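You operate a simulated robot arm through the tools that you are given. There is no shell and no other tool.

You are at the controls of a simulated robot arm. One attempt, no reset.

TASK
Switch the television off, then wipe the smear off its screen and the dust patch off the top shelf.
Fine: use the purple cloth, lightly on the screen, and put it back. What is to be rubbed or washed off counts as gone when no trace of it is left.

The check looks at the end state, three seconds after you hand in, the way a careful person would. Anything else that was tipped, shoved, dropped, spilled or broken makes it a failure. Flat cloth is picked up by pressing the open fingertips on it (5 to 10 N) and closing them slowly along it; thin cloth reads only 2 to 8 mm in the jaws.

THE ROBOT
A 7-joint arm with a two-finger parallel gripper, fixed in place. Base frame: the origin is at the foot of the arm, x ahead of it, y to its left, z up. Readings come in mm, degrees, newtons and seconds.
With the tool pointing down near the work surface it reaches from about 400 to 900 mm from the base axis. Its first joint turns from -143.0 to 143.0 degrees. Payload 3 kg.
Tool frame: the origin (TCP) lies between the finger pads and is the grasp point; the fingertips stand 30 mm ahead of it; z points along the fingers, y is the line along which they close. The gripper opens to 94 mm. The fingers are 28 mm wide and 10 mm thick; the gripper's body (50 by 96 mm) begins 55 mm behind the TCP.
Orientation is told as [roll, pitch, yaw] about the base's x, y, z axes, in that order, counted from this pose: with the fingers straight down and closing along the base's y, the tool's x points along the base's -x, its y along +y and its z along -z.

THE INTERFACE
- The arm moves only by the tool move_arm. Its argument "steps" is a list of rows, each a list of 7 numbers: the shift along the tool's x, y, z in units of 300 mm (1.0 is 300 mm), then the turn, a rotation vector about the tool's x, y, z in units of 45 degrees (1.0 is 45 degrees), then the closure in counts, from 0 (fully open) to 255 (shut). In form: [[x, y, z, rx, ry, rz, grip], ...]. A call has 1 to 20 rows; each row is the pose to reach, as a shift and turn from the pose commanded when the call began, along the tool's axes at that moment. A call with a number of a shift or a turn outside -1 to 1 is refused whole. Rows are played at 5 a second. More than 50 mm and 8.6 degrees between two rows, or a gripper value outside its range, and nothing of the call is played. Where a pose cannot be reached the arm comes as near as it can. A force on the tool above 60 N (or 10 N above the force at the start of the call, whichever is more), or a blocked arm, ends the call early, and 0.2 s more pass. Each finger travels about 72 mm/s and halts on what it meets, pressing with about 27 N; the grip force reading is that of the motor and also rises with nothing between the fingers. The clock runs only during rows and for 0.2 s after the last one: add rows that repeat a pose to give the fingers time. The reply holds the time, the measured pose of the TCP, the force on the tool along the base axes, the opening and the grip force, in the units named above and with some noise, with the torque about the TCP (base axes, N m) and any sound that the robot's microphone picked up.
- Cameras (640 x 400 px; columns grow to the right, rows downward): "scene" is fixed at [400.7, -650.8, 1126.5]; the picture's right is [1.00, -0.08, 0.00], its down [-0.03, -0.40, -0.92] and it looks along [0.07, 0.91, -0.40] (base axes); focal length 320 px, centre (320, 200). "wrist" rides on the gripper at [76, 14, -102] in the tool frame; the picture's right is [-0.18, 0.98, 0.00], its down [-0.75, -0.14, -0.64] and it looks along [-0.63, -0.12, 0.77] (tool axes); focal length 243 px, centre (320, 200).
- get_image(camera): a new picture of that camera. It takes no simulated time.
- measure_at(camera, pixels): for up to 12 pixels [column, row] of the newest picture of that camera ("zoom" is the newest enlarged one), the place [x, y, z] in the base frame of the surface seen there, good to about 2 mm. It takes no simulated time.
- zoom(camera, box): a new picture of the part [left, top, right, bottom] of that camera's present view, enlarged. It takes no simulated time.
- job_done(): hands the job in; it is judged then, once.

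Leave the gripper open and the arm clear of the work at the hand-in unless told otherwise.

The tools are called after ">>>" as a command line: name --pt "numbers of a row" for each row, then --argument value for the rest, lists and objects as JSON in quotes. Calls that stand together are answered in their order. move_arm: Moves the arm, as the interface text tells. Its arguments: {"type":"object","properties":{"steps":{"type":"array","items":{"type":"array","items":{"type":"number"}}}},"required":["steps"]} The other tools are called the same way: get_image (camera) takes a picture; measure_at (camera, pixels) gives the place of the surface under pixels of a picture; zoom (camera, box) takes an enlarged picture of a part of a camera's view; job_done () hands the job in.

At the start:

```text
clock: 0.0
ee_pos: [365.6, 559.5, 1026.8]
tcp_rot: [0.0, 0.0, 0.0]
ft_force: [-0.2, 0.6, -0.9]
ft_torque: [0.03, 0.02, 0.01]
finger_gap: 93.9
grasp_force: 0.1
```

scene: 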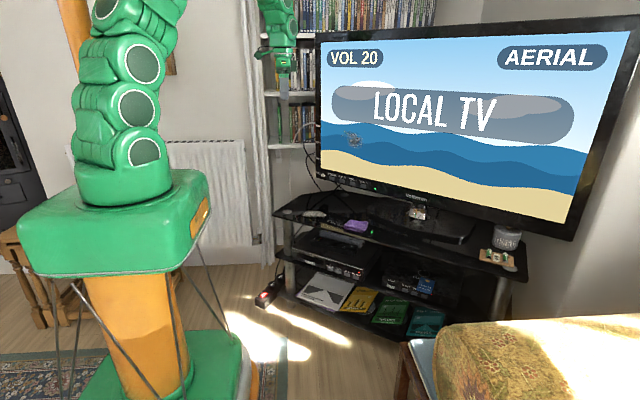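
wrist: 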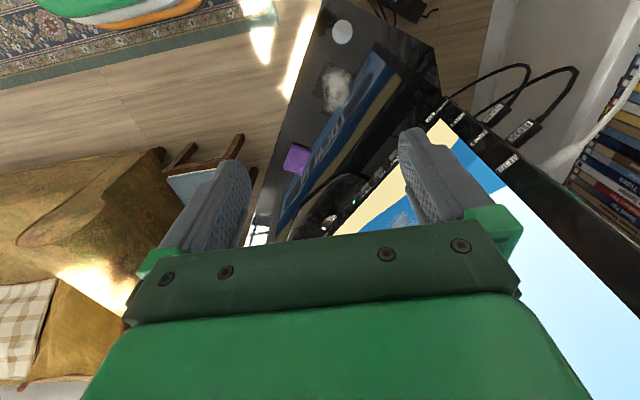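

I see the TV on its stand, a smear near pixel (353,140) of the scene and a purple cloth near (357,226). I'll zoom in on these areas first.

>>> zoom --camera "scene" --box '[270, 180, 430, 280]'

>>> zoom --camera "scene" --box '[310, 100, 430, 200]'

>>> zoom --camera "wrist" --box '[240, 0, 480, 240]'

```text
4.00 times, centred on (350, 230) of scene
```

zoom: 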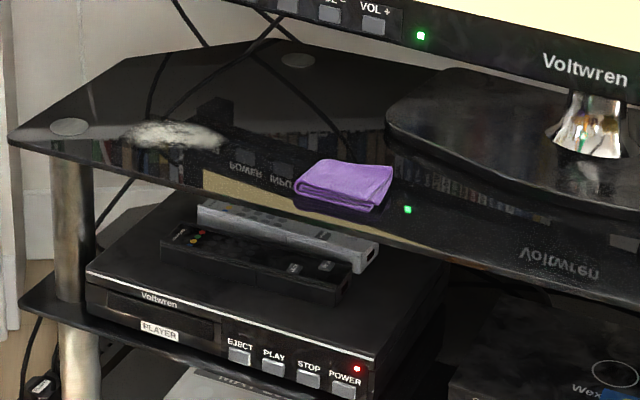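

```text
4.00 times, centred on (370, 150) of scene
```

zoom: 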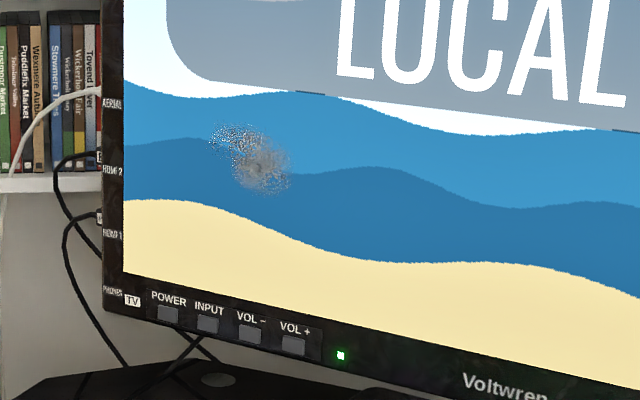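

```text
1.67 times, centred on (360, 120) of wrist
```

zoom: 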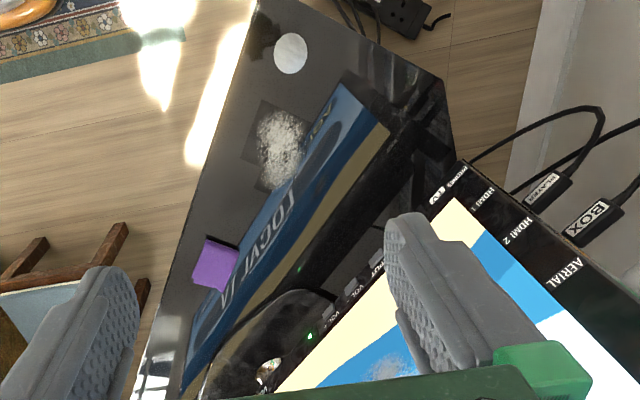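

The TV's power button is at about scene (332,178). I'll zoom on it again so I can measure the button, smear and screen plane in the newest zoom.

>>> zoom --camera "scene" --box '[310, 150, 390, 200]'

>>> measure_at --camera "scene" --pixels '[[332, 178], [342, 180], [353, 140], [345, 135], [360, 147], [325, 60], [325, 160], [600, 60], [560, 215], [450, 150], [331, 183], [345, 186]]'

```text
8.00 times, centred on (350, 175) of scene
```

zoom: 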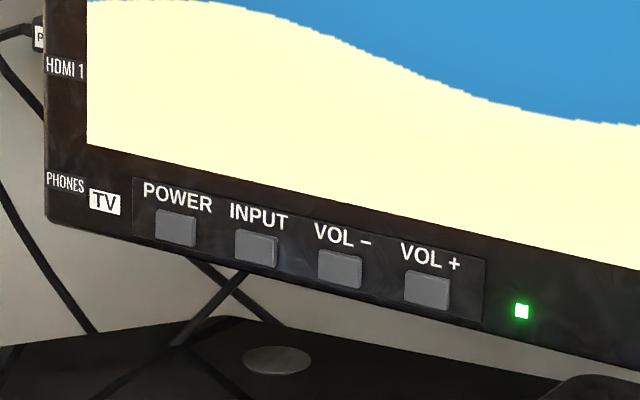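

```text
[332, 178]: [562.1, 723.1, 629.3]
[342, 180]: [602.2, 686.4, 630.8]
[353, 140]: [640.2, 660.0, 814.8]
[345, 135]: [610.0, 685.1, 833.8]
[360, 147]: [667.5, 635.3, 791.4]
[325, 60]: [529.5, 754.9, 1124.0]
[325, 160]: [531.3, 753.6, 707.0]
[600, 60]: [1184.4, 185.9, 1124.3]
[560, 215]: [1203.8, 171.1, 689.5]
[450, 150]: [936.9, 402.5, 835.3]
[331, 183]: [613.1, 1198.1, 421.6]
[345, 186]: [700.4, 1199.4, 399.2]
```

Next I measure the button faces and bezel in the 8x zoom: POWER at (175,228), INPUT (256,247), and the bezel around them.

>>> measure_at --camera "zoom" --pixels '[[175, 228], [162, 215], [190, 240], [256, 247], [340, 268], [175, 200], [140, 225], [215, 235], [110, 235], [521, 311], [180, 255], [275, 360]]'

>>> zoom --camera "scene" --box '[290, 190, 390, 250]'

```text
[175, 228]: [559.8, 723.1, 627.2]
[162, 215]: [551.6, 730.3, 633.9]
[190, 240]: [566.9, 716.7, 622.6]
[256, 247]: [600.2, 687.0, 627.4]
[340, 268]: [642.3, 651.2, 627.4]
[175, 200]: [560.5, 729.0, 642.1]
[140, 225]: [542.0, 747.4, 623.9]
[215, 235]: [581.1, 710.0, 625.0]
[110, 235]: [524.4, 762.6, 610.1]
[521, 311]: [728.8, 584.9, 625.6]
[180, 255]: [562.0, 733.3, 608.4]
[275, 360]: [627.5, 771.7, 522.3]
```

```text
6.40 times, centred on (340, 220) of scene
```

zoom: 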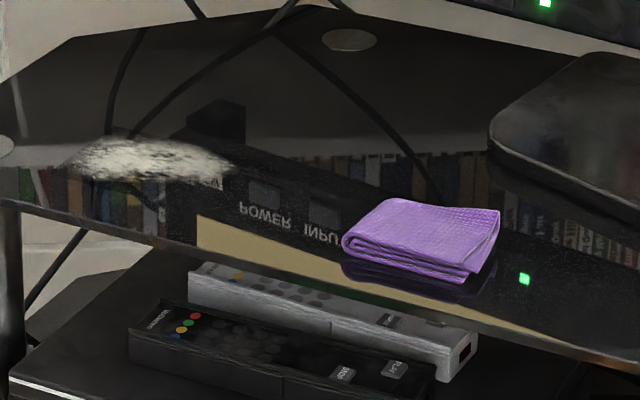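

The screen plane satisfies about 0.656x+0.755y=918, with the POWER button face about 5 mm proud of it. Now I measure the cloth, the dust patch and the shelf top in this zoom.

>>> measure_at --camera "zoom" --pixels '[[420, 225], [395, 200], [498, 210], [470, 275], [346, 240], [475, 240], [150, 158], [82, 160], [230, 168], [135, 142], [150, 178], [300, 200]]'

>>> measure_at --camera "wrist" --pixels '[[296, 158], [288, 150], [283, 168], [309, 150], [304, 173], [335, 90], [322, 85], [350, 80], [330, 110], [345, 70], [341, 32], [325, 10]]'

```text
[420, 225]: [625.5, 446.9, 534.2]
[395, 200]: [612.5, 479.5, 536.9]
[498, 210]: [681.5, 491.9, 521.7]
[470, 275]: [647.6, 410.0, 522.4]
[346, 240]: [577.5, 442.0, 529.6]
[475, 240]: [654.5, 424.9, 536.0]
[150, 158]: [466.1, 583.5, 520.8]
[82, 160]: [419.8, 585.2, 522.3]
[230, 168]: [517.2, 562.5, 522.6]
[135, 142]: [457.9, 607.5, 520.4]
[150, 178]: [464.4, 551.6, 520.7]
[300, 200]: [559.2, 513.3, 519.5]
```

```text
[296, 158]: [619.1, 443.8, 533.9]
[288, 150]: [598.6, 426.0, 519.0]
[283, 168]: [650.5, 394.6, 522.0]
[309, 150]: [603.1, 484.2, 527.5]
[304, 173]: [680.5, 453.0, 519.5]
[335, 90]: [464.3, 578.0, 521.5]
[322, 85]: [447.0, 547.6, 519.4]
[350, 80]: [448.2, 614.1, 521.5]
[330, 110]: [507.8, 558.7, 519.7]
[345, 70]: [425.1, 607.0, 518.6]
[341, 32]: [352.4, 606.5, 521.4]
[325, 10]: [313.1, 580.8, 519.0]
```

The cloth is a folded pad about 14 mm thick near (625,447) on the shelf (z≈521), and the dust patch lies around (465,580). Before anything moves I look at the cloth enlarged in the wrist view to record its exact place, then turn the tool to face the screen.

>>> zoom --camera "wrist" --box '[264, 130, 328, 190]'

>>> move_arm --pt "0 0 0 0 0 -0.16 255" --pt "0 0 0 0 0 -0.33 255" --pt "0 0 0 0 0 -0.5 255" --pt "0 0 0 0 0 -0.67 255" --pt "0 0 0 0 0 -0.84 255" --pt "0 0 0 0 0 -1.0 255"

```text
6.67 times, centred on (296, 160) of wrist
```

zoom: 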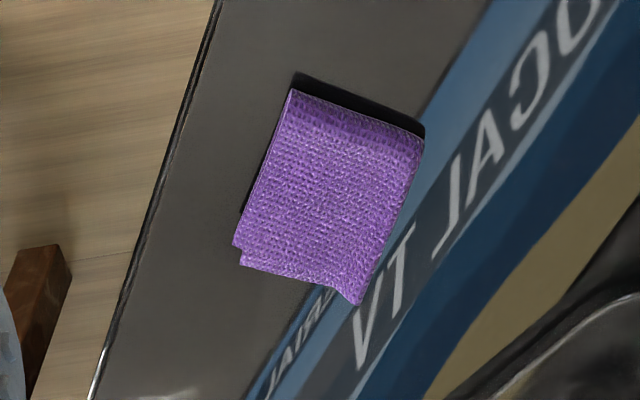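

```text
clock: 1.4
ee_pos: [364.6, 560.0, 1026.9]
tcp_rot: [0.0, -0.1, 45.2]
ft_force: [-0.6, 0.4, 0.8]
ft_torque: [0.02, 0.01, 0.0]
finger_gap: 0.0
grasp_force: 26.5
```

The tool yawed to 45° with fingers shut. I measure the cloth corners in that stored zoom: (292,92), (420,145), (358,300), (238,243), and centre (325,195).

>>> measure_at --camera "zoom" --pixels '[[293, 94], [418, 148], [357, 298], [239, 240], [325, 195], [243, 263], [355, 115], [265, 170], [390, 225], [290, 270]]'

>>> get_image --camera "scene"

>>> get_image --camera "wrist"

```text
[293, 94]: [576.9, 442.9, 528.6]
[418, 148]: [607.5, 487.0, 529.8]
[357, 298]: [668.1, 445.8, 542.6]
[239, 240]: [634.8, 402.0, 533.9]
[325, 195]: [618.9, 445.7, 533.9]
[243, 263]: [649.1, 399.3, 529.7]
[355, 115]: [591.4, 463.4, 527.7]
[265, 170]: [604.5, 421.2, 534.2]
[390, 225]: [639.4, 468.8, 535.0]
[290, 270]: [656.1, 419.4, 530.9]
```

```text
taken
```

scene: 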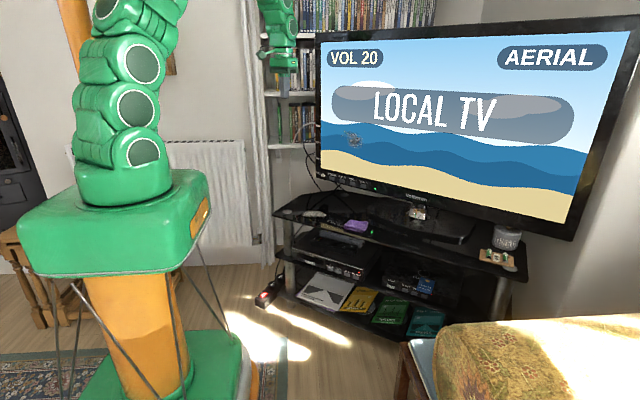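

```text
taken
```

wrist: 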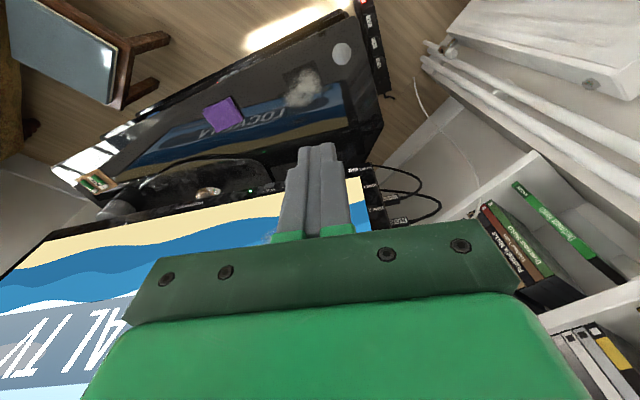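

The cloth outline on the shelf is about (577,443), (607,487), (668,446), (640,400), centre (623,444), which I'll use when putting it back. Now I finish yawing to 49° (facing the screen squarely) and descend 150 mm.

>>> move_arm --pt "0 0 0 0 0 -0.084 255" --pt "0 0 0.1 0 0 -0.084 255" --pt "0 0 0.2 0 0 -0.084 255" --pt "0 0 0.3 0 0 -0.084 255" --pt "0 0 0.4 0 0 -0.084 255" --pt "0 0 0.5 0 0 -0.084 255"

```text
clock: 2.8
ee_pos: [364.1, 559.9, 877.2]
tcp_rot: [0.0, -0.1, 48.8]
ft_force: [0.4, -0.4, -0.3]
ft_torque: [0.02, 0.02, -0.01]
finger_gap: 0.2
grasp_force: 27.3
```

Pose is (364,560,877), yaw 48.8°. Now I tilt the tool 45° so the fingers point forward-down toward the screen, sinking 150 mm meanwhile.

>>> move_arm --pt "0 0 0.08 0 -0.16 0 255" --pt "0 0 0.16 0 -0.33 0 255" --pt "0 0 0.25 0 -0.5 0 255" --pt "0 0 0.33 0 -0.67 0 255" --pt "0 0 0.42 0 -0.84 0 255" --pt "0 0 0.5 0 -1.0 0 255" --pt "0 0 0.5 0 -1.0 0 255"

>>> get_image --camera "wrist"

>>> get_image --camera "scene"

```text
clock: 4.4
ee_pos: [364.4, 562.0, 727.9]
tcp_rot: [0.0, -45.0, 48.7]
ft_force: [0.8, -0.3, -0.3]
ft_torque: [-0.02, 0.0, 0.01]
finger_gap: 0.0
grasp_force: 26.7
```

```text
taken
```

wrist: 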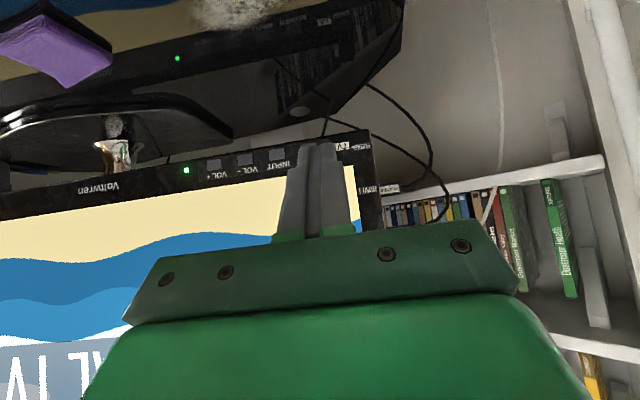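

```text
taken
```

scene: 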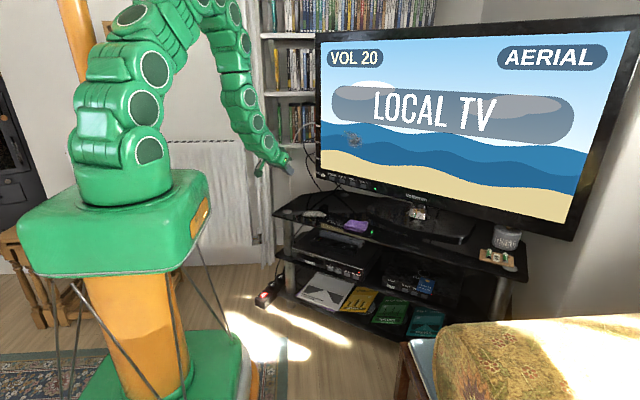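

The power button appears clear behind the fingertips (wrist view, near (310,150)). Now I go to a stand-off about 60 mm in front of the POWER button.

>>> move_arm --pt "-0.033 -0.027 0.117 0 0 0 255" --pt "-0.066 -0.054 0.234 0 0 0 255" --pt "-0.099 -0.081 0.351 0 0 0 255" --pt "-0.132 -0.108 0.468 0 0 0 255" --pt "-0.164 -0.136 0.585 0 0 0 255" --pt "-0.164 -0.136 0.585 0 0 0 255"

>>> zoom --camera "wrist" --box '[220, 80, 420, 240]'

>>> zoom --camera "scene" --box '[280, 130, 400, 210]'

```text
clock: 5.8
ee_pos: [502.0, 650.8, 635.4]
tcp_rot: [0.0, -45.1, 48.8]
ft_force: [0.3, 0.5, 0.9]
ft_torque: [0.0, 0.02, 0.03]
finger_gap: 0.0
grasp_force: 26.1
```

```text
2.50 times, centred on (320, 160) of wrist
```

zoom: 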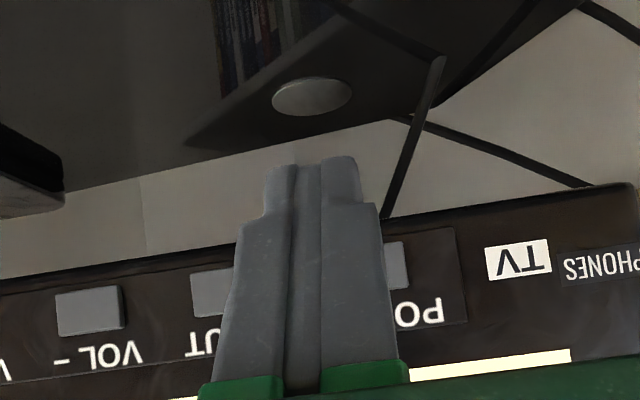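

```text
5.00 times, centred on (340, 170) of scene
```

zoom: 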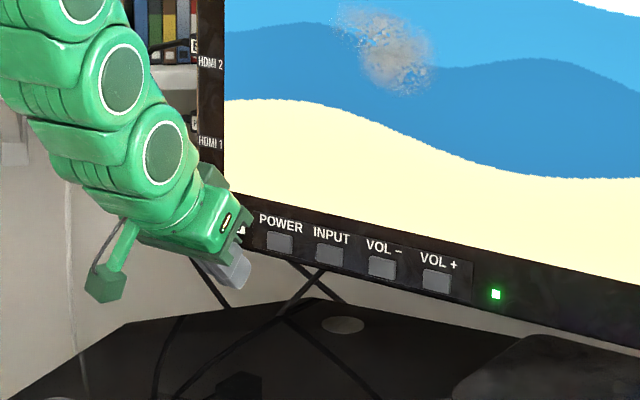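

The tip is about 60 mm short of the POWER button and a few mm to its right. I advance to ~12 mm from contact, correcting 4 mm left and 3 mm up.

>>> move_arm --pt "-0.042 0.0133 0.036 0 0 0 255" --pt "-0.083 0.0133 0.073 0 0 0 255" --pt "-0.124 0.0133 0.109 0 0 0 255" --pt "-0.124 0.0133 0.109 0 0 0 255"

>>> zoom --camera "scene" --box '[300, 150, 380, 200]'

>>> zoom --camera "wrist" --box '[220, 80, 420, 240]'

```text
clock: 6.8
ee_pos: [529.9, 690.2, 640.5]
tcp_rot: [0.1, -44.9, 48.8]
ft_force: [-0.4, -0.2, -0.8]
ft_torque: [-0.02, 0.01, -0.02]
finger_gap: 0.0
grasp_force: 27.0
```

```text
8.00 times, centred on (340, 175) of scene
```

zoom: 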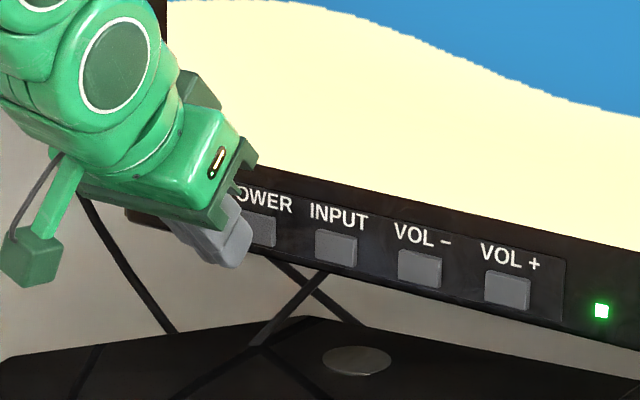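

```text
2.50 times, centred on (320, 160) of wrist
```

zoom: 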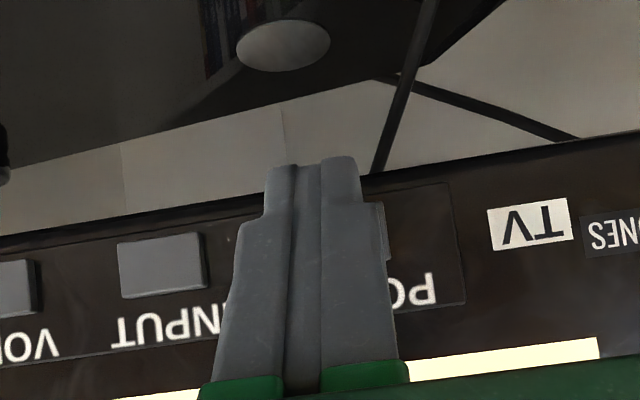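

The tip overlaps POWER with about 10 mm to go and no force yet. I press along the screen normal in 2–3 mm steps.

>>> move_arm --pt "-0.0094 0 0.0094 0 0 0 255" --pt "-0.0165 0 0.0165 0 0 0 255" --pt "-0.0212 0 0.0212 0 0 0 255" --pt "-0.0259 0 0.0259 0 0 0 255" --pt "-0.0306 0 0.0306 0 0 0 255"

>>> zoom --camera "scene" --box '[300, 150, 380, 200]'

```text
clock: 8.0
ee_pos: [538.7, 702.6, 641.5]
tcp_rot: [0.0, -45.0, 48.8]
ft_force: [0.4, -0.6, 0.0]
ft_torque: [0.01, 0.0, 0.01]
finger_gap: 0.0
grasp_force: 27.3
```

```text
8.00 times, centred on (340, 175) of scene
```

zoom: 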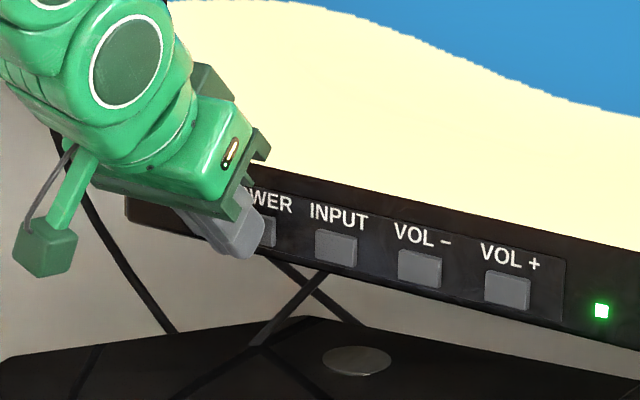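

No force yet, at the expected contact distance. I continue 9 mm further in 1.5 mm steps, watching for force or a click.

>>> move_arm --pt "-0.0035 0 0.0035 0 0 0 255" --pt "-0.007 0 0.007 0 0 0 255" --pt "-0.0106 0 0.0106 0 0 0 255" --pt "-0.0141 0 0.0141 0 0 0 255" --pt "-0.0177 0 0.0177 0 0 0 255"

>>> zoom --camera "scene" --box '[300, 150, 380, 200]'

```text
clock: 9.0
ee_pos: [540.8, 705.7, 639.8]
tcp_rot: [-0.1, -44.7, 48.9]
ft_force: [-9.4, -15.1, 5.4]
ft_torque: [-0.1, -0.01, -0.05]
finger_gap: 0.0
grasp_force: 27.3
heard: click
stopped in row 5: the force on the tool passed its limit at 69 N (the readings are from after the stop); the commanded pose is now the measured one
```

```text
8.00 times, centred on (340, 175) of scene
```

zoom: 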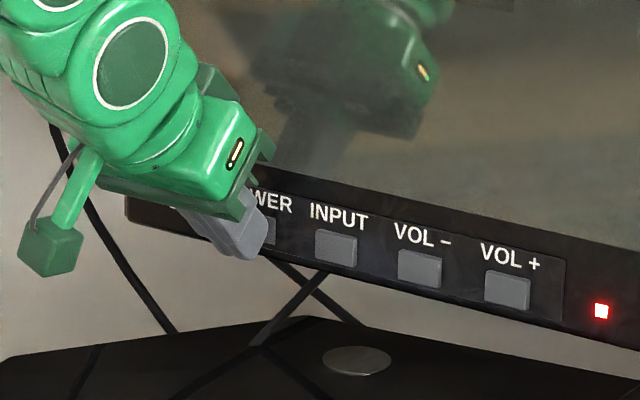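

A click was heard, the screen is dark and the LED is red: the TV is off. I back straight off along the normal 90 mm.

>>> move_arm --pt "0.01 0 -0.01 0 0 0 255" --pt "0.07 0 -0.07 0 0 0 255" --pt "0.14 0 -0.14 0 0 0 255" --pt "0.21 0 -0.21 0 0 0 255" --pt "0.21 0 -0.21 0 0 0 255"

>>> get_image --camera "scene"

>>> get_image --camera "wrist"

>>> measure_at --camera "scene" --pixels '[[325, 60], [325, 160], [600, 60], [560, 215], [450, 150], [353, 140]]'

```text
clock: 10.2
ee_pos: [481.8, 638.1, 640.6]
tcp_rot: [-0.1, -44.8, 48.8]
ft_force: [0.0, 0.8, 0.3]
ft_torque: [0.0, 0.0, 0.02]
finger_gap: 0.0
grasp_force: 26.3
```

```text
taken
```

scene: 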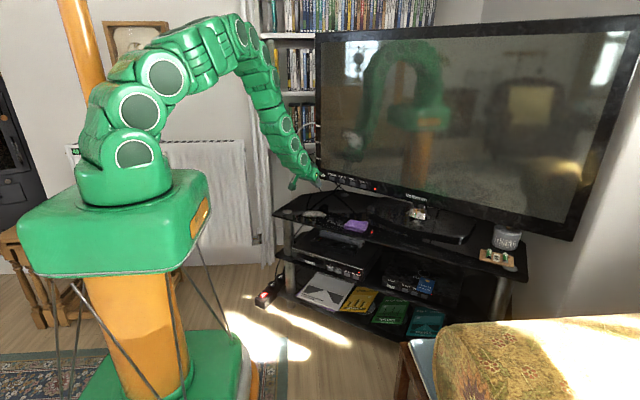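

```text
taken
```

wrist: 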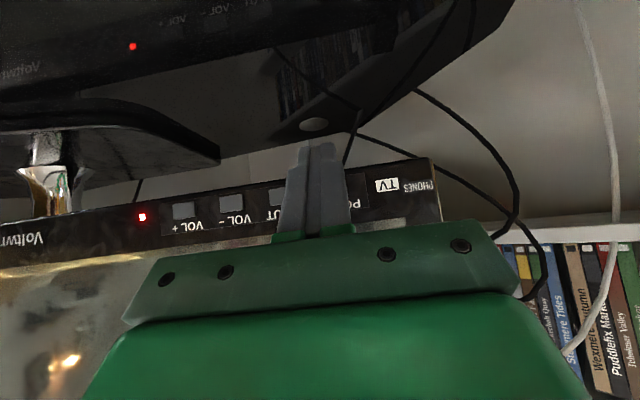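

```text
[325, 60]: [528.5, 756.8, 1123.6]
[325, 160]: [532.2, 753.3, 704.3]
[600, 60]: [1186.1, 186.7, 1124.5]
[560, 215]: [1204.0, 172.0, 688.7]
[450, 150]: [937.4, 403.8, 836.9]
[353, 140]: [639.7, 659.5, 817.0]
```

The TV has not shifted. I take an enlarged look at the smear on the dark screen and measure its edges.

>>> zoom --camera "scene" --box '[325, 115, 385, 165]'

```text
8.00 times, centred on (355, 140) of scene
```

zoom: 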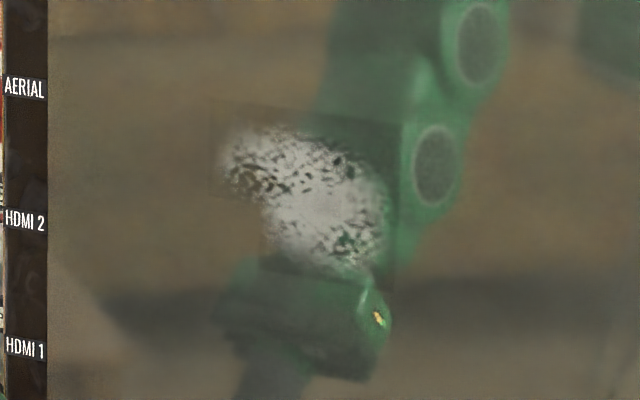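

>>> measure_at --camera "zoom" --pixels '[[220, 150], [300, 125], [350, 145], [385, 200], [380, 255], [330, 270], [270, 245], [255, 205], [315, 200], [210, 110], [400, 280]]'

```text
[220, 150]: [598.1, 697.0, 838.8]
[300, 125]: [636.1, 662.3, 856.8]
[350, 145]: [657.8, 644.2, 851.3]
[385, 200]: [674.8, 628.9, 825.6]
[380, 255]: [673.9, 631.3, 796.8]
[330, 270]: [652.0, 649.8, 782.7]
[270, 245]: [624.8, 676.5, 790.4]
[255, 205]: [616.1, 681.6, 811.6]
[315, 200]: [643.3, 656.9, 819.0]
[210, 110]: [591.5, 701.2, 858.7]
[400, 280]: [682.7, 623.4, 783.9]
```

The smear spans about x 598–675 along the screen and z 782–857. Now I move right and back to above the cloth (target (623,444,720)), returning the tool to straight down and opening the fingers to about 45 mm.

>>> move_arm --pt "-0.01 -0.13 -0.052 0 0.16 0 200" --pt "-0.021 -0.26 -0.104 0 0.33 0 133" --pt "-0.031 -0.39 -0.156 0 0.5 0 133" --pt "-0.041 -0.52 -0.208 0 0.67 0 133" --pt "-0.052 -0.65 -0.26 0 0.84 0 133" --pt "-0.062 -0.78 -0.312 0 1.0 0 133" --pt "-0.062 -0.78 -0.312 0 1.0 0 133"

>>> get_image --camera "wrist"

>>> get_image --camera "scene"

```text
clock: 11.8
ee_pos: [623.7, 442.0, 720.3]
tcp_rot: [0.0, 0.3, 49.0]
ft_force: [0.0, -0.4, -0.6]
ft_torque: [0.01, 0.02, 0.01]
finger_gap: 44.6
grasp_force: 0.0
```

```text
taken
```

wrist: 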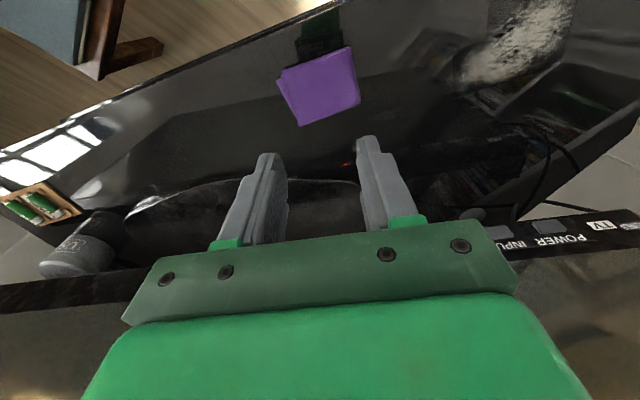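

```text
taken
```

scene: 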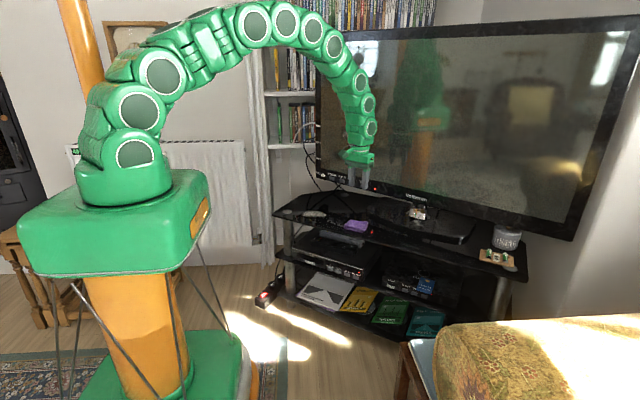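

The tool points straight down above the cloth, gap 44.6 mm. I zoom into the cloth in the wrist view around (320,85) to refine its location.

>>> zoom --camera "wrist" --box '[256, 40, 384, 130]'

>>> measure_at --camera "wrist" --pixels '[[320, 85], [352, 50], [357, 95], [300, 122], [280, 75], [335, 90], [300, 90], [320, 60], [530, 40], [465, 75], [560, 10]]'

```text
4.44 times, centred on (320, 85) of wrist
```

zoom: 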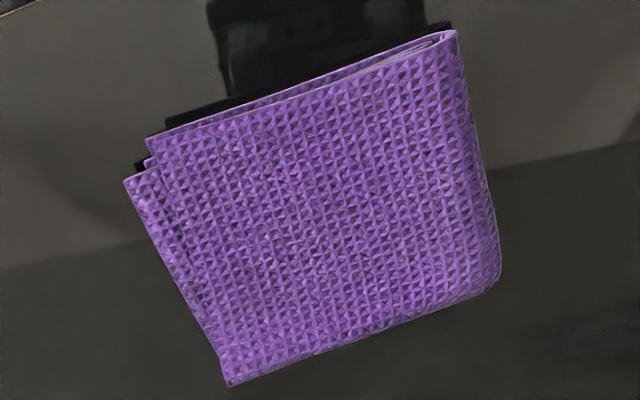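

```text
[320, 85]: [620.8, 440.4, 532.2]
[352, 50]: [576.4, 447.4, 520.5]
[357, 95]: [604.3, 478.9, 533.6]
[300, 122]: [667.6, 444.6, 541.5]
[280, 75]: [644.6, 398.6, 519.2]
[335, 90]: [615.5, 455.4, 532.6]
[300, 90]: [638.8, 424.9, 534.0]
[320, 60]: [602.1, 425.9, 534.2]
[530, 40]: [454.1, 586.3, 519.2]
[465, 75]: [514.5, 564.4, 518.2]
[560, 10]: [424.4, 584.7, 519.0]
```

The cloth centre is (622,443), top z≈533, and the TCP is right over it. I yaw 7° more to align the closing line with the cloth's long side, and descend to about 10 mm above it (TCP z≈573).

>>> move_arm --pt "0 0 0.05 0 0 -0.16 133" --pt "0 0 0.17 0 0 -0.16 133" --pt "0 0 0.29 0 0 -0.16 133" --pt "0 0 0.4 0 0 -0.16 133" --pt "0 0 0.49 0 0 -0.16 133" --pt "0 0 0.49 0 0 -0.16 133"

>>> get_image --camera "wrist"

>>> zoom --camera "scene" --box '[310, 180, 410, 250]'

```text
clock: 13.2
ee_pos: [624.9, 447.7, 572.8]
tcp_rot: [-0.1, 0.2, 56.2]
ft_force: [-5.8, -2.9, 22.0]
ft_torque: [-0.2, 0.06, 0.02]
finger_gap: 44.6
grasp_force: 0.0
```

```text
taken
```

wrist: 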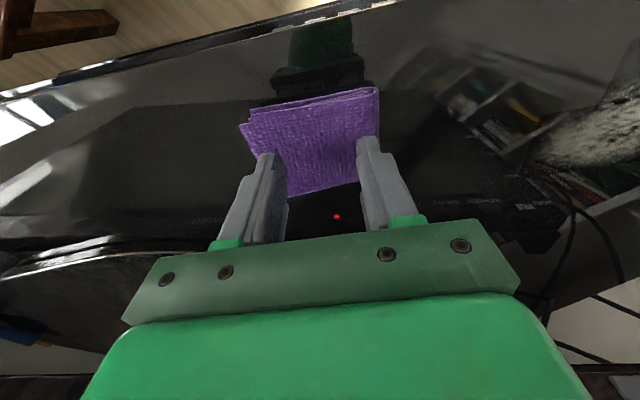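

```text
5.71 times, centred on (360, 215) of scene
```

zoom: 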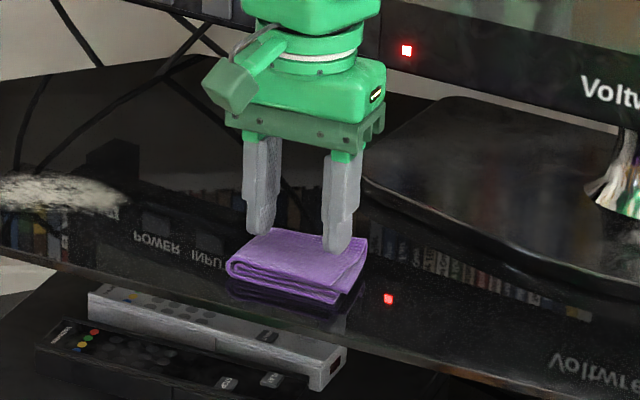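

The force reads 22 N upward already, so the tips seem to touch. I repeat the pose for one row to get a steady reading.

>>> move_arm --pt "0 0 0 0 0 0 133"

>>> zoom --camera "wrist" --box '[224, 70, 400, 250]'

```text
clock: 13.6
ee_pos: [625.7, 446.1, 573.6]
tcp_rot: [-0.1, 0.2, 56.1]
ft_force: [0.6, 0.4, 20.5]
ft_torque: [-0.04, -0.05, -0.01]
finger_gap: 44.8
grasp_force: 0.1
```

```text
2.22 times, centred on (312, 160) of wrist
```

zoom: 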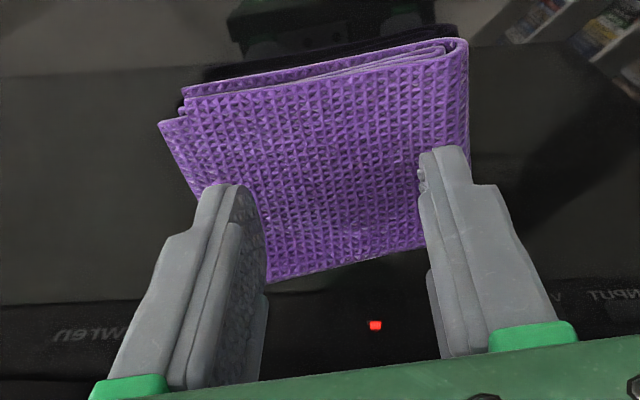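

Steady 20.5 N: the tips are pressing a bit too hard. I measure the tips and the cloth next to them in this zoom to see how they sit.

>>> measure_at --camera "zoom" --pixels '[[225, 188], [445, 150], [215, 175], [440, 140], [300, 120], [330, 200], [270, 275], [410, 240], [180, 130], [455, 50], [300, 265], [350, 150]]'

```text
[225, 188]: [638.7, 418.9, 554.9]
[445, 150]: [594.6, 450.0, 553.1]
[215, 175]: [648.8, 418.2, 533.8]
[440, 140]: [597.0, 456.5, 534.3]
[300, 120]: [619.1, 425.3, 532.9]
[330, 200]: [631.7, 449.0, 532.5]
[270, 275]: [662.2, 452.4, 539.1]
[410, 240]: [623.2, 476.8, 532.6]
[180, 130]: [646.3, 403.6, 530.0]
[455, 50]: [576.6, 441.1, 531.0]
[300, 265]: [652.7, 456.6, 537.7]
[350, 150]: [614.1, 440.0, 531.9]
```

The tips are rounded and touch the pad at z≈543. I lift 1 mm to bring the force into the 5–10 N range.

>>> move_arm --pt "0 0 -0.0035 0 0 0 133" --pt "0 0 -0.0035 0 0 0 133"

```text
clock: 14.2
ee_pos: [623.6, 445.6, 574.7]
tcp_rot: [0.0, 0.4, 56.1]
ft_force: [1.4, 1.6, 7.2]
ft_torque: [0.06, -0.07, 0.01]
finger_gap: 44.9
grasp_force: 0.0
```

7.2 N – in range. Now I close slowly along the cloth, 7 counts per row.

>>> move_arm --pt "0 0 0 0 0 0 140" --pt "0 0 0 0 0 0 147" --pt "0 0 0 0 0 0 154" --pt "0 0 0 0 0 0 161" --pt "0 0 0 0 0 0 168" --pt "0 0 0 0 0 0 175" --pt "0 0 0 0 0 0 182" --pt "0 0 0 0 0 0 189" --pt "0 0 0 0 0 0 196" --pt "0 0 0 0 0 0 203" --pt "0 0 0 0 0 0 210" --pt "0 0 0 0 0 0 217" --pt "0 0 0 0 0 0 224" --pt "0 0 0 0 0 0 231" --pt "0 0 0 0 0 0 238" --pt "0 0 0 0 0 0 245" --pt "0 0 0 0 0 0 252" --pt "0 0 0 0 0 0 255" --pt "0 0 0 0 0 0 255"

>>> get_image --camera "wrist"

>>> zoom --camera "scene" --box '[310, 180, 410, 250]'

```text
clock: 18.2
ee_pos: [623.8, 445.7, 574.1]
tcp_rot: [0.0, 0.3, 56.0]
ft_force: [0.5, -0.5, 2.2]
ft_torque: [0.04, 0.0, -0.01]
finger_gap: 0.3
grasp_force: 27.7
```

```text
taken
```

wrist: 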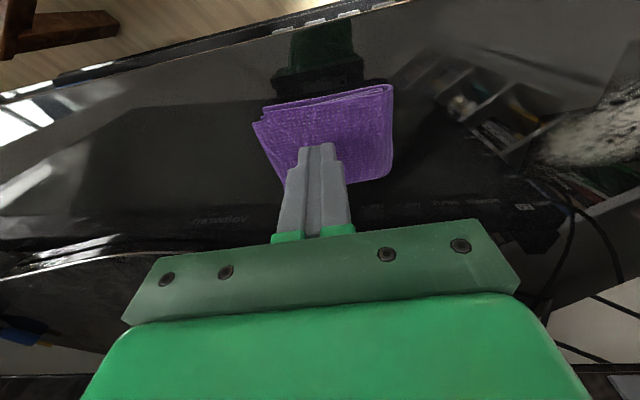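

```text
5.71 times, centred on (360, 215) of scene
```

zoom: 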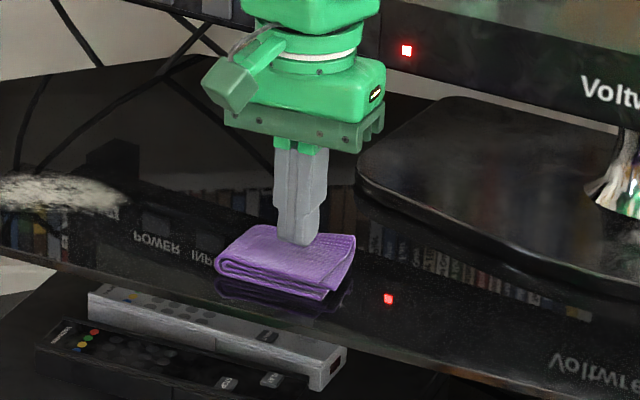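

The jaws closed on nothing (gap 0.3 mm) and the cloth just slid slightly. I lift 60 mm and look at how it lies now.

>>> move_arm --pt "0 0 -0.1 0 0 0 255" --pt "0 0 -0.2 0 0 0 200" --pt "0 0 -0.3 0 0 0 150" --pt "0 0 -0.3 0 0 0 150"

>>> zoom --camera "wrist" --box '[230, 40, 410, 160]'

>>> zoom --camera "scene" --box '[320, 200, 390, 250]'

```text
clock: 19.2
ee_pos: [623.2, 443.9, 664.9]
tcp_rot: [-0.1, 0.3, 56.0]
ft_force: [-0.4, 1.1, -0.6]
ft_torque: [0.02, -0.02, 0.0]
finger_gap: 38.6
grasp_force: 0.0
```

```text
3.33 times, centred on (320, 100) of wrist
```

zoom: 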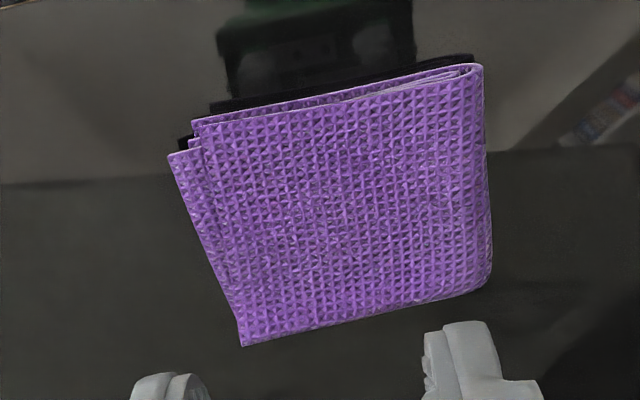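

```text
8.00 times, centred on (355, 225) of scene
```

zoom: 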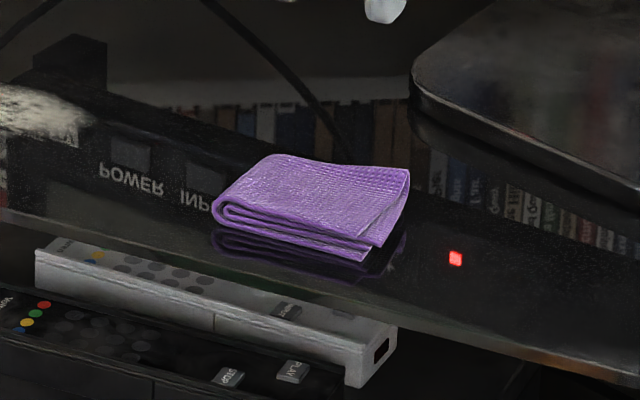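

The pad is folded at its left end and open at the right, slightly shifted left. I measure it in a fresh wrist zoom.

>>> zoom --camera "wrist" --box '[230, 40, 410, 160]'

>>> measure_at --camera "zoom" --pixels '[[478, 75], [488, 275], [245, 335], [175, 160], [200, 125], [340, 200], [250, 250], [430, 250], [430, 120], [280, 310], [240, 180], [345, 310]]'

```text
3.33 times, centred on (320, 100) of wrist
```

zoom: 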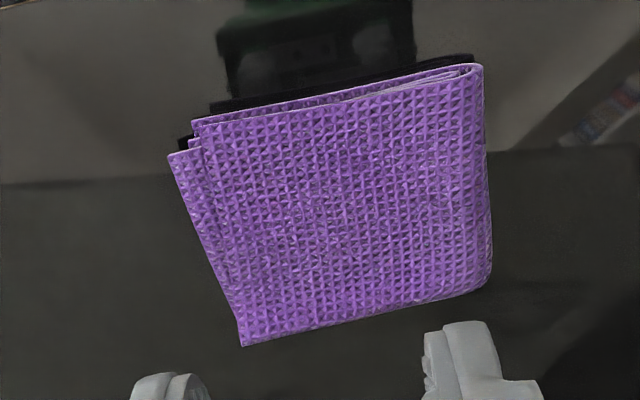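

```text
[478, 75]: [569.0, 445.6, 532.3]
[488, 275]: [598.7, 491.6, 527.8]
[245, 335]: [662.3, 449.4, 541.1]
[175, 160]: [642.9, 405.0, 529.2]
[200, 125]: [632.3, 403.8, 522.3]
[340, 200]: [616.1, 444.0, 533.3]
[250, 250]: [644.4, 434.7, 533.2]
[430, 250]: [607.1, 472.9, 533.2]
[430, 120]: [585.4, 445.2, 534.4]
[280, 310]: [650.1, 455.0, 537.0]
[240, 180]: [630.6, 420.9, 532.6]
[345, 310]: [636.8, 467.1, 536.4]
```

The cloth centre is now (617.5,447.5), with its TV-side right corner curled up to z 541, so only one tip bore on it. I shift to the flatter base-side half, about (612,442), with a 38 mm gap and descend to just above.

>>> move_arm --pt "0.026 0.027 0.08 0 0 0 150" --pt "0.026 0.027 0.18 0 0 0 150" --pt "0.026 0.027 0.27 0 0 0 150" --pt "0.026 0.027 0.295 0 0 0 150" --pt "0.026 0.027 0.295 0 0 0 150"

>>> zoom --camera "wrist" --box '[230, 70, 410, 200]'

```text
clock: 20.4
ee_pos: [612.9, 441.4, 576.5]
tcp_rot: [0.1, 0.3, 55.9]
ft_force: [0.4, 0.2, 0.2]
ft_torque: [-0.01, 0.02, 0.01]
finger_gap: 38.3
grasp_force: 0.1
```

```text
3.08 times, centred on (320, 135) of wrist
```

zoom: 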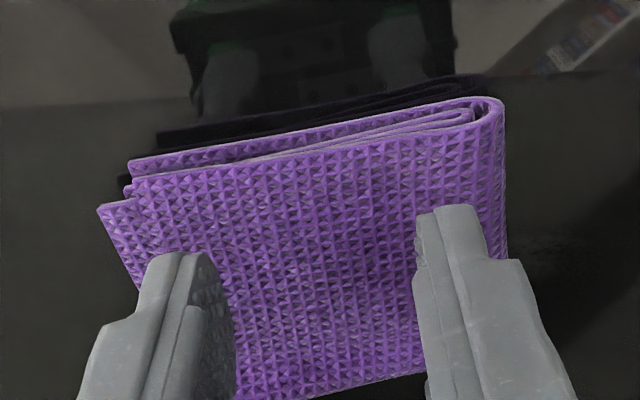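

No contact yet at TCP z 576.5. I lower by about 2.5 mm in small steps.

>>> move_arm --pt "0 0 0.003 0 0 0 150" --pt "0 0 0.006 0 0 0 150" --pt "0 0 0.008 0 0 0 150"

```text
clock: 21.2
ee_pos: [613.5, 440.3, 574.4]
tcp_rot: [0.1, 0.2, 56.1]
ft_force: [0.3, 0.3, -0.2]
ft_torque: [0.02, 0.0, 0.0]
finger_gap: 38.7
grasp_force: 0.1
```

Still no contact at 574.4. I lower another 3 mm in small steps.

>>> move_arm --pt "0 0 0.004 0 0 0 150" --pt "0 0 0.008 0 0 0 150" --pt "0 0 0.008 0 0 0 150"

```text
clock: 22.0
ee_pos: [613.3, 442.4, 572.5]
tcp_rot: [-0.1, 0.2, 56.0]
ft_force: [-1.8, -1.4, 33.6]
ft_torque: [-0.02, -0.02, 0.0]
finger_gap: 38.9
grasp_force: 0.2
```

33.6 N with near-zero torque, so both tips bear evenly but too hard. I raise 1 mm.

>>> move_arm --pt "0 0 -0.0033 0 0 0 150" --pt "0 0 -0.0033 0 0 0 150"

```text
clock: 22.6
ee_pos: [612.2, 441.5, 574.2]
tcp_rot: [0.0, 0.2, 56.0]
ft_force: [4.1, 3.7, 24.3]
ft_torque: [0.19, -0.24, -0.01]
finger_gap: 38.8
grasp_force: 0.1
```

>>> move_arm --pt "0 0 -0.003 0 0 0 150" --pt "0 0 -0.003 0 0 0 150"

```text
clock: 23.2
ee_pos: [611.8, 441.1, 572.0]
tcp_rot: [0.0, 0.3, 56.0]
ft_force: [0.9, 1.4, 13.9]
ft_torque: [0.09, -0.1, 0.0]
finger_gap: 38.8
grasp_force: 0.0
```

13.9 N now; raising about 0.4 mm more to land near 9 N.

>>> move_arm --pt "0 0 -0.0014 0 0 0 150" --pt "0 0 -0.0014 0 0 0 150"

```text
clock: 23.8
ee_pos: [612.3, 441.3, 573.8]
tcp_rot: [0.0, 0.5, 56.0]
ft_force: [-1.7, -0.1, 7.3]
ft_torque: [-0.03, 0.05, 0.01]
finger_gap: 38.6
grasp_force: 0.1
```

7.3 N with both tips even. I close slowly, 4 counts per row.

>>> move_arm --pt "0 0 0 0 0 0 154" --pt "0 0 0 0 0 0 158" --pt "0 0 0 0 0 0 162" --pt "0 0 0 0 0 0 166" --pt "0 0 0 0 0 0 170" --pt "0 0 0 0 0 0 174" --pt "0 0 0 0 0 0 178" --pt "0 0 0 0 0 0 182"

>>> zoom --camera "wrist" --box '[230, 70, 410, 200]'

>>> zoom --camera "scene" --box '[320, 200, 390, 250]'

```text
clock: 25.6
ee_pos: [612.0, 441.9, 573.0]
tcp_rot: [-0.1, 0.3, 56.2]
ft_force: [0.1, 0.0, 1.2]
ft_torque: [0.0, -0.04, -0.04]
finger_gap: 27.5
grasp_force: 0.9
```

```text
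3.08 times, centred on (320, 135) of wrist
```

zoom: 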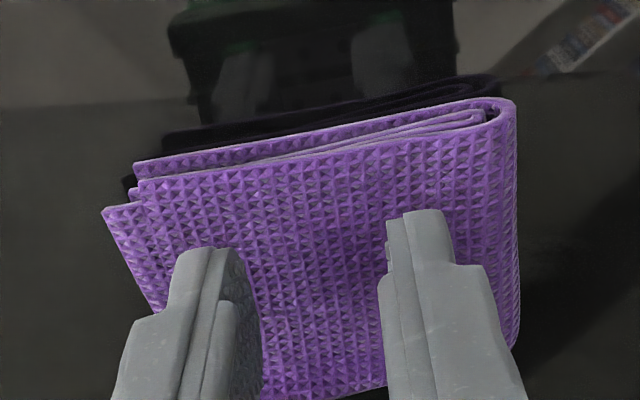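

```text
8.00 times, centred on (355, 225) of scene
```

zoom: 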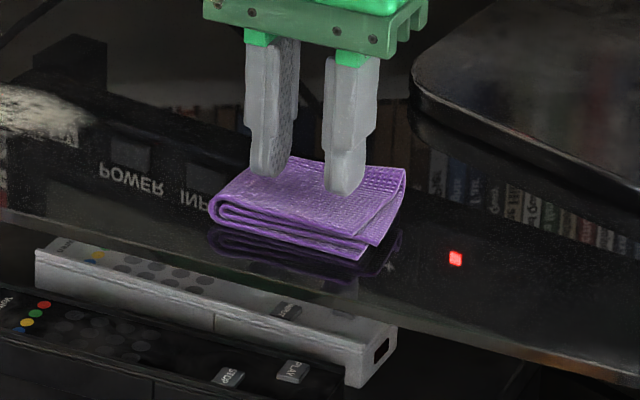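

The force relaxed to 1.2 N while closing, so grip would slip. I press about 0.9 mm deeper while closing slowly, then check.

>>> move_arm --pt "0 0 0.0015 0 0 0 182" --pt "0 0 0.003 0 0 0 182" --pt "0 0 0.003 0 0 0 185" --pt "0 0 0.003 0 0 0 188"

```text
clock: 26.6
ee_pos: [613.5, 442.6, 573.6]
tcp_rot: [-0.1, 0.2, 56.1]
ft_force: [-0.3, 0.9, 15.5]
ft_torque: [0.06, -0.02, 0.01]
finger_gap: 26.9
grasp_force: 2.1
```

15.5 N and the jaw motor is now working against the cloth (gap 26.9, lagging the command). I keep closing slowly at this height.

>>> move_arm --pt "0 0 0 0 0 0 191" --pt "0 0 0 0 0 0 194" --pt "0 0 0 0 0 0 197" --pt "0 0 0 0 0 0 200" --pt "0 0 0 0 0 0 203" --pt "0 0 0 0 0 0 206"

>>> zoom --camera "wrist" --box '[230, 70, 410, 200]'

>>> zoom --camera "scene" --box '[320, 200, 390, 250]'

```text
clock: 28.0
ee_pos: [612.0, 441.4, 572.5]
tcp_rot: [0.0, 0.2, 56.1]
ft_force: [0.1, 1.1, 20.9]
ft_torque: [0.04, -0.03, 0.01]
finger_gap: 24.4
grasp_force: 5.5
```

```text
3.08 times, centred on (320, 135) of wrist
```

zoom: 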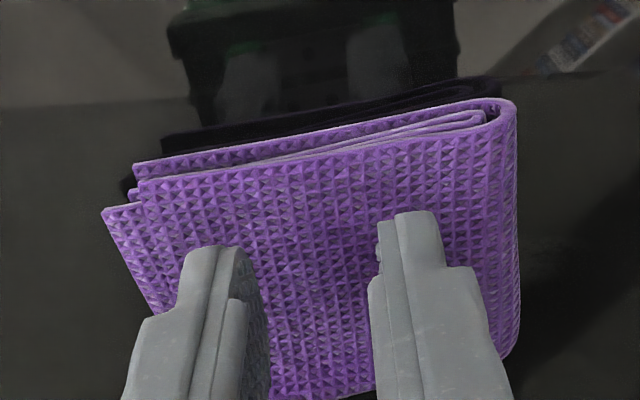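

```text
8.00 times, centred on (355, 225) of scene
```

zoom: 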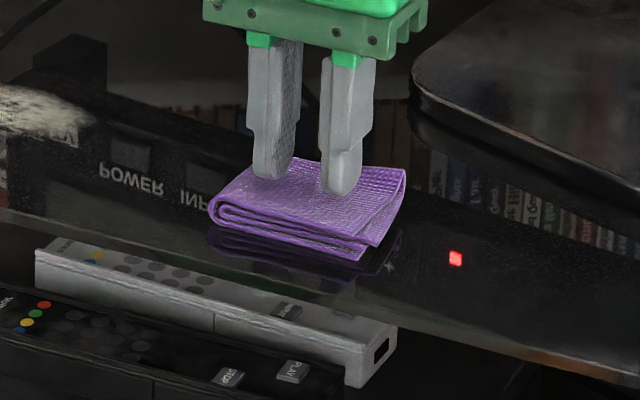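

The jaws resist now (5.5 N grip, gap 24.4), with the tips holding the cloth. I keep closing slowly.

>>> move_arm --pt "0 0 0 0 0 0 209" --pt "0 0 0 0 0 0 212" --pt "0 0 0 0 0 0 215" --pt "0 0 0 0 0 0 218" --pt "0 0 0 0 0 0 221" --pt "0 0 0 0 0 0 224" --pt "0 0 0 0 0 0 227" --pt "0 0 0 0 0 0 230"

>>> zoom --camera "wrist" --box '[230, 70, 410, 200]'

>>> zoom --camera "scene" --box '[320, 200, 390, 250]'

```text
clock: 29.8
ee_pos: [612.8, 440.8, 572.8]
tcp_rot: [0.1, 0.3, 56.1]
ft_force: [-1.0, 0.2, 22.0]
ft_torque: [0.03, -0.02, 0.01]
finger_gap: 18.4
grasp_force: 8.1
```

```text
3.08 times, centred on (320, 135) of wrist
```

zoom: 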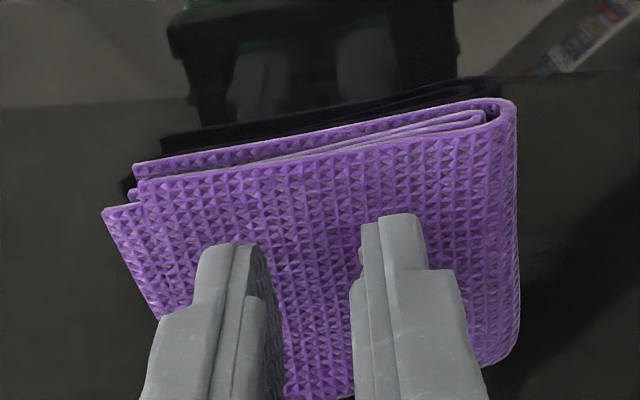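

```text
8.00 times, centred on (355, 225) of scene
```

zoom: 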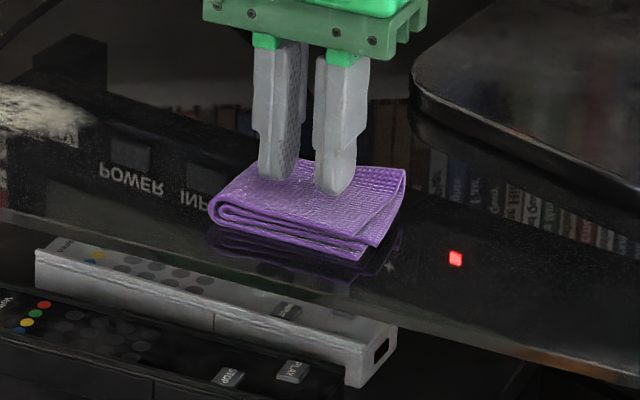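

Gap 18.4 mm, 22 N press, 8 N grip. I continue closing to the end and see whether a fold stays between the pads.

>>> move_arm --pt "0 0 0 0 0 0 233" --pt "0 0 0 0 0 0 236" --pt "0 0 0 0 0 0 239" --pt "0 0 0 0 0 0 242" --pt "0 0 0 0 0 0 245" --pt "0 0 0 0 0 0 248" --pt "0 0 0 0 0 0 251" --pt "0 0 0 0 0 0 255" --pt "0 0 0 0 0 0 255" --pt "0 0 0 0 0 0 255"

>>> zoom --camera "wrist" --box '[230, 70, 410, 200]'

>>> zoom --camera "scene" --box '[320, 200, 390, 250]'

```text
clock: 32.0
ee_pos: [612.5, 443.3, 572.7]
tcp_rot: [0.0, 0.3, 56.0]
ft_force: [0.2, -0.1, 22.3]
ft_torque: [0.08, -0.08, 0.04]
finger_gap: 0.0
grasp_force: 26.9
```

```text
3.08 times, centred on (320, 135) of wrist
```

zoom: 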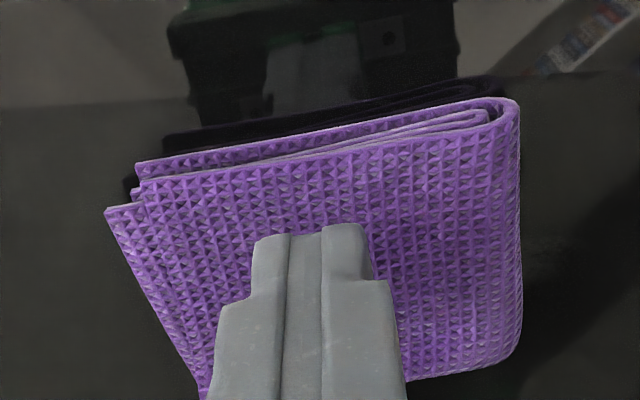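

```text
8.00 times, centred on (355, 225) of scene
```

zoom: 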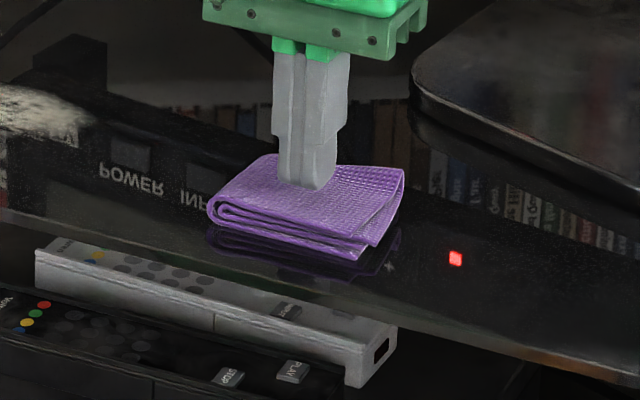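

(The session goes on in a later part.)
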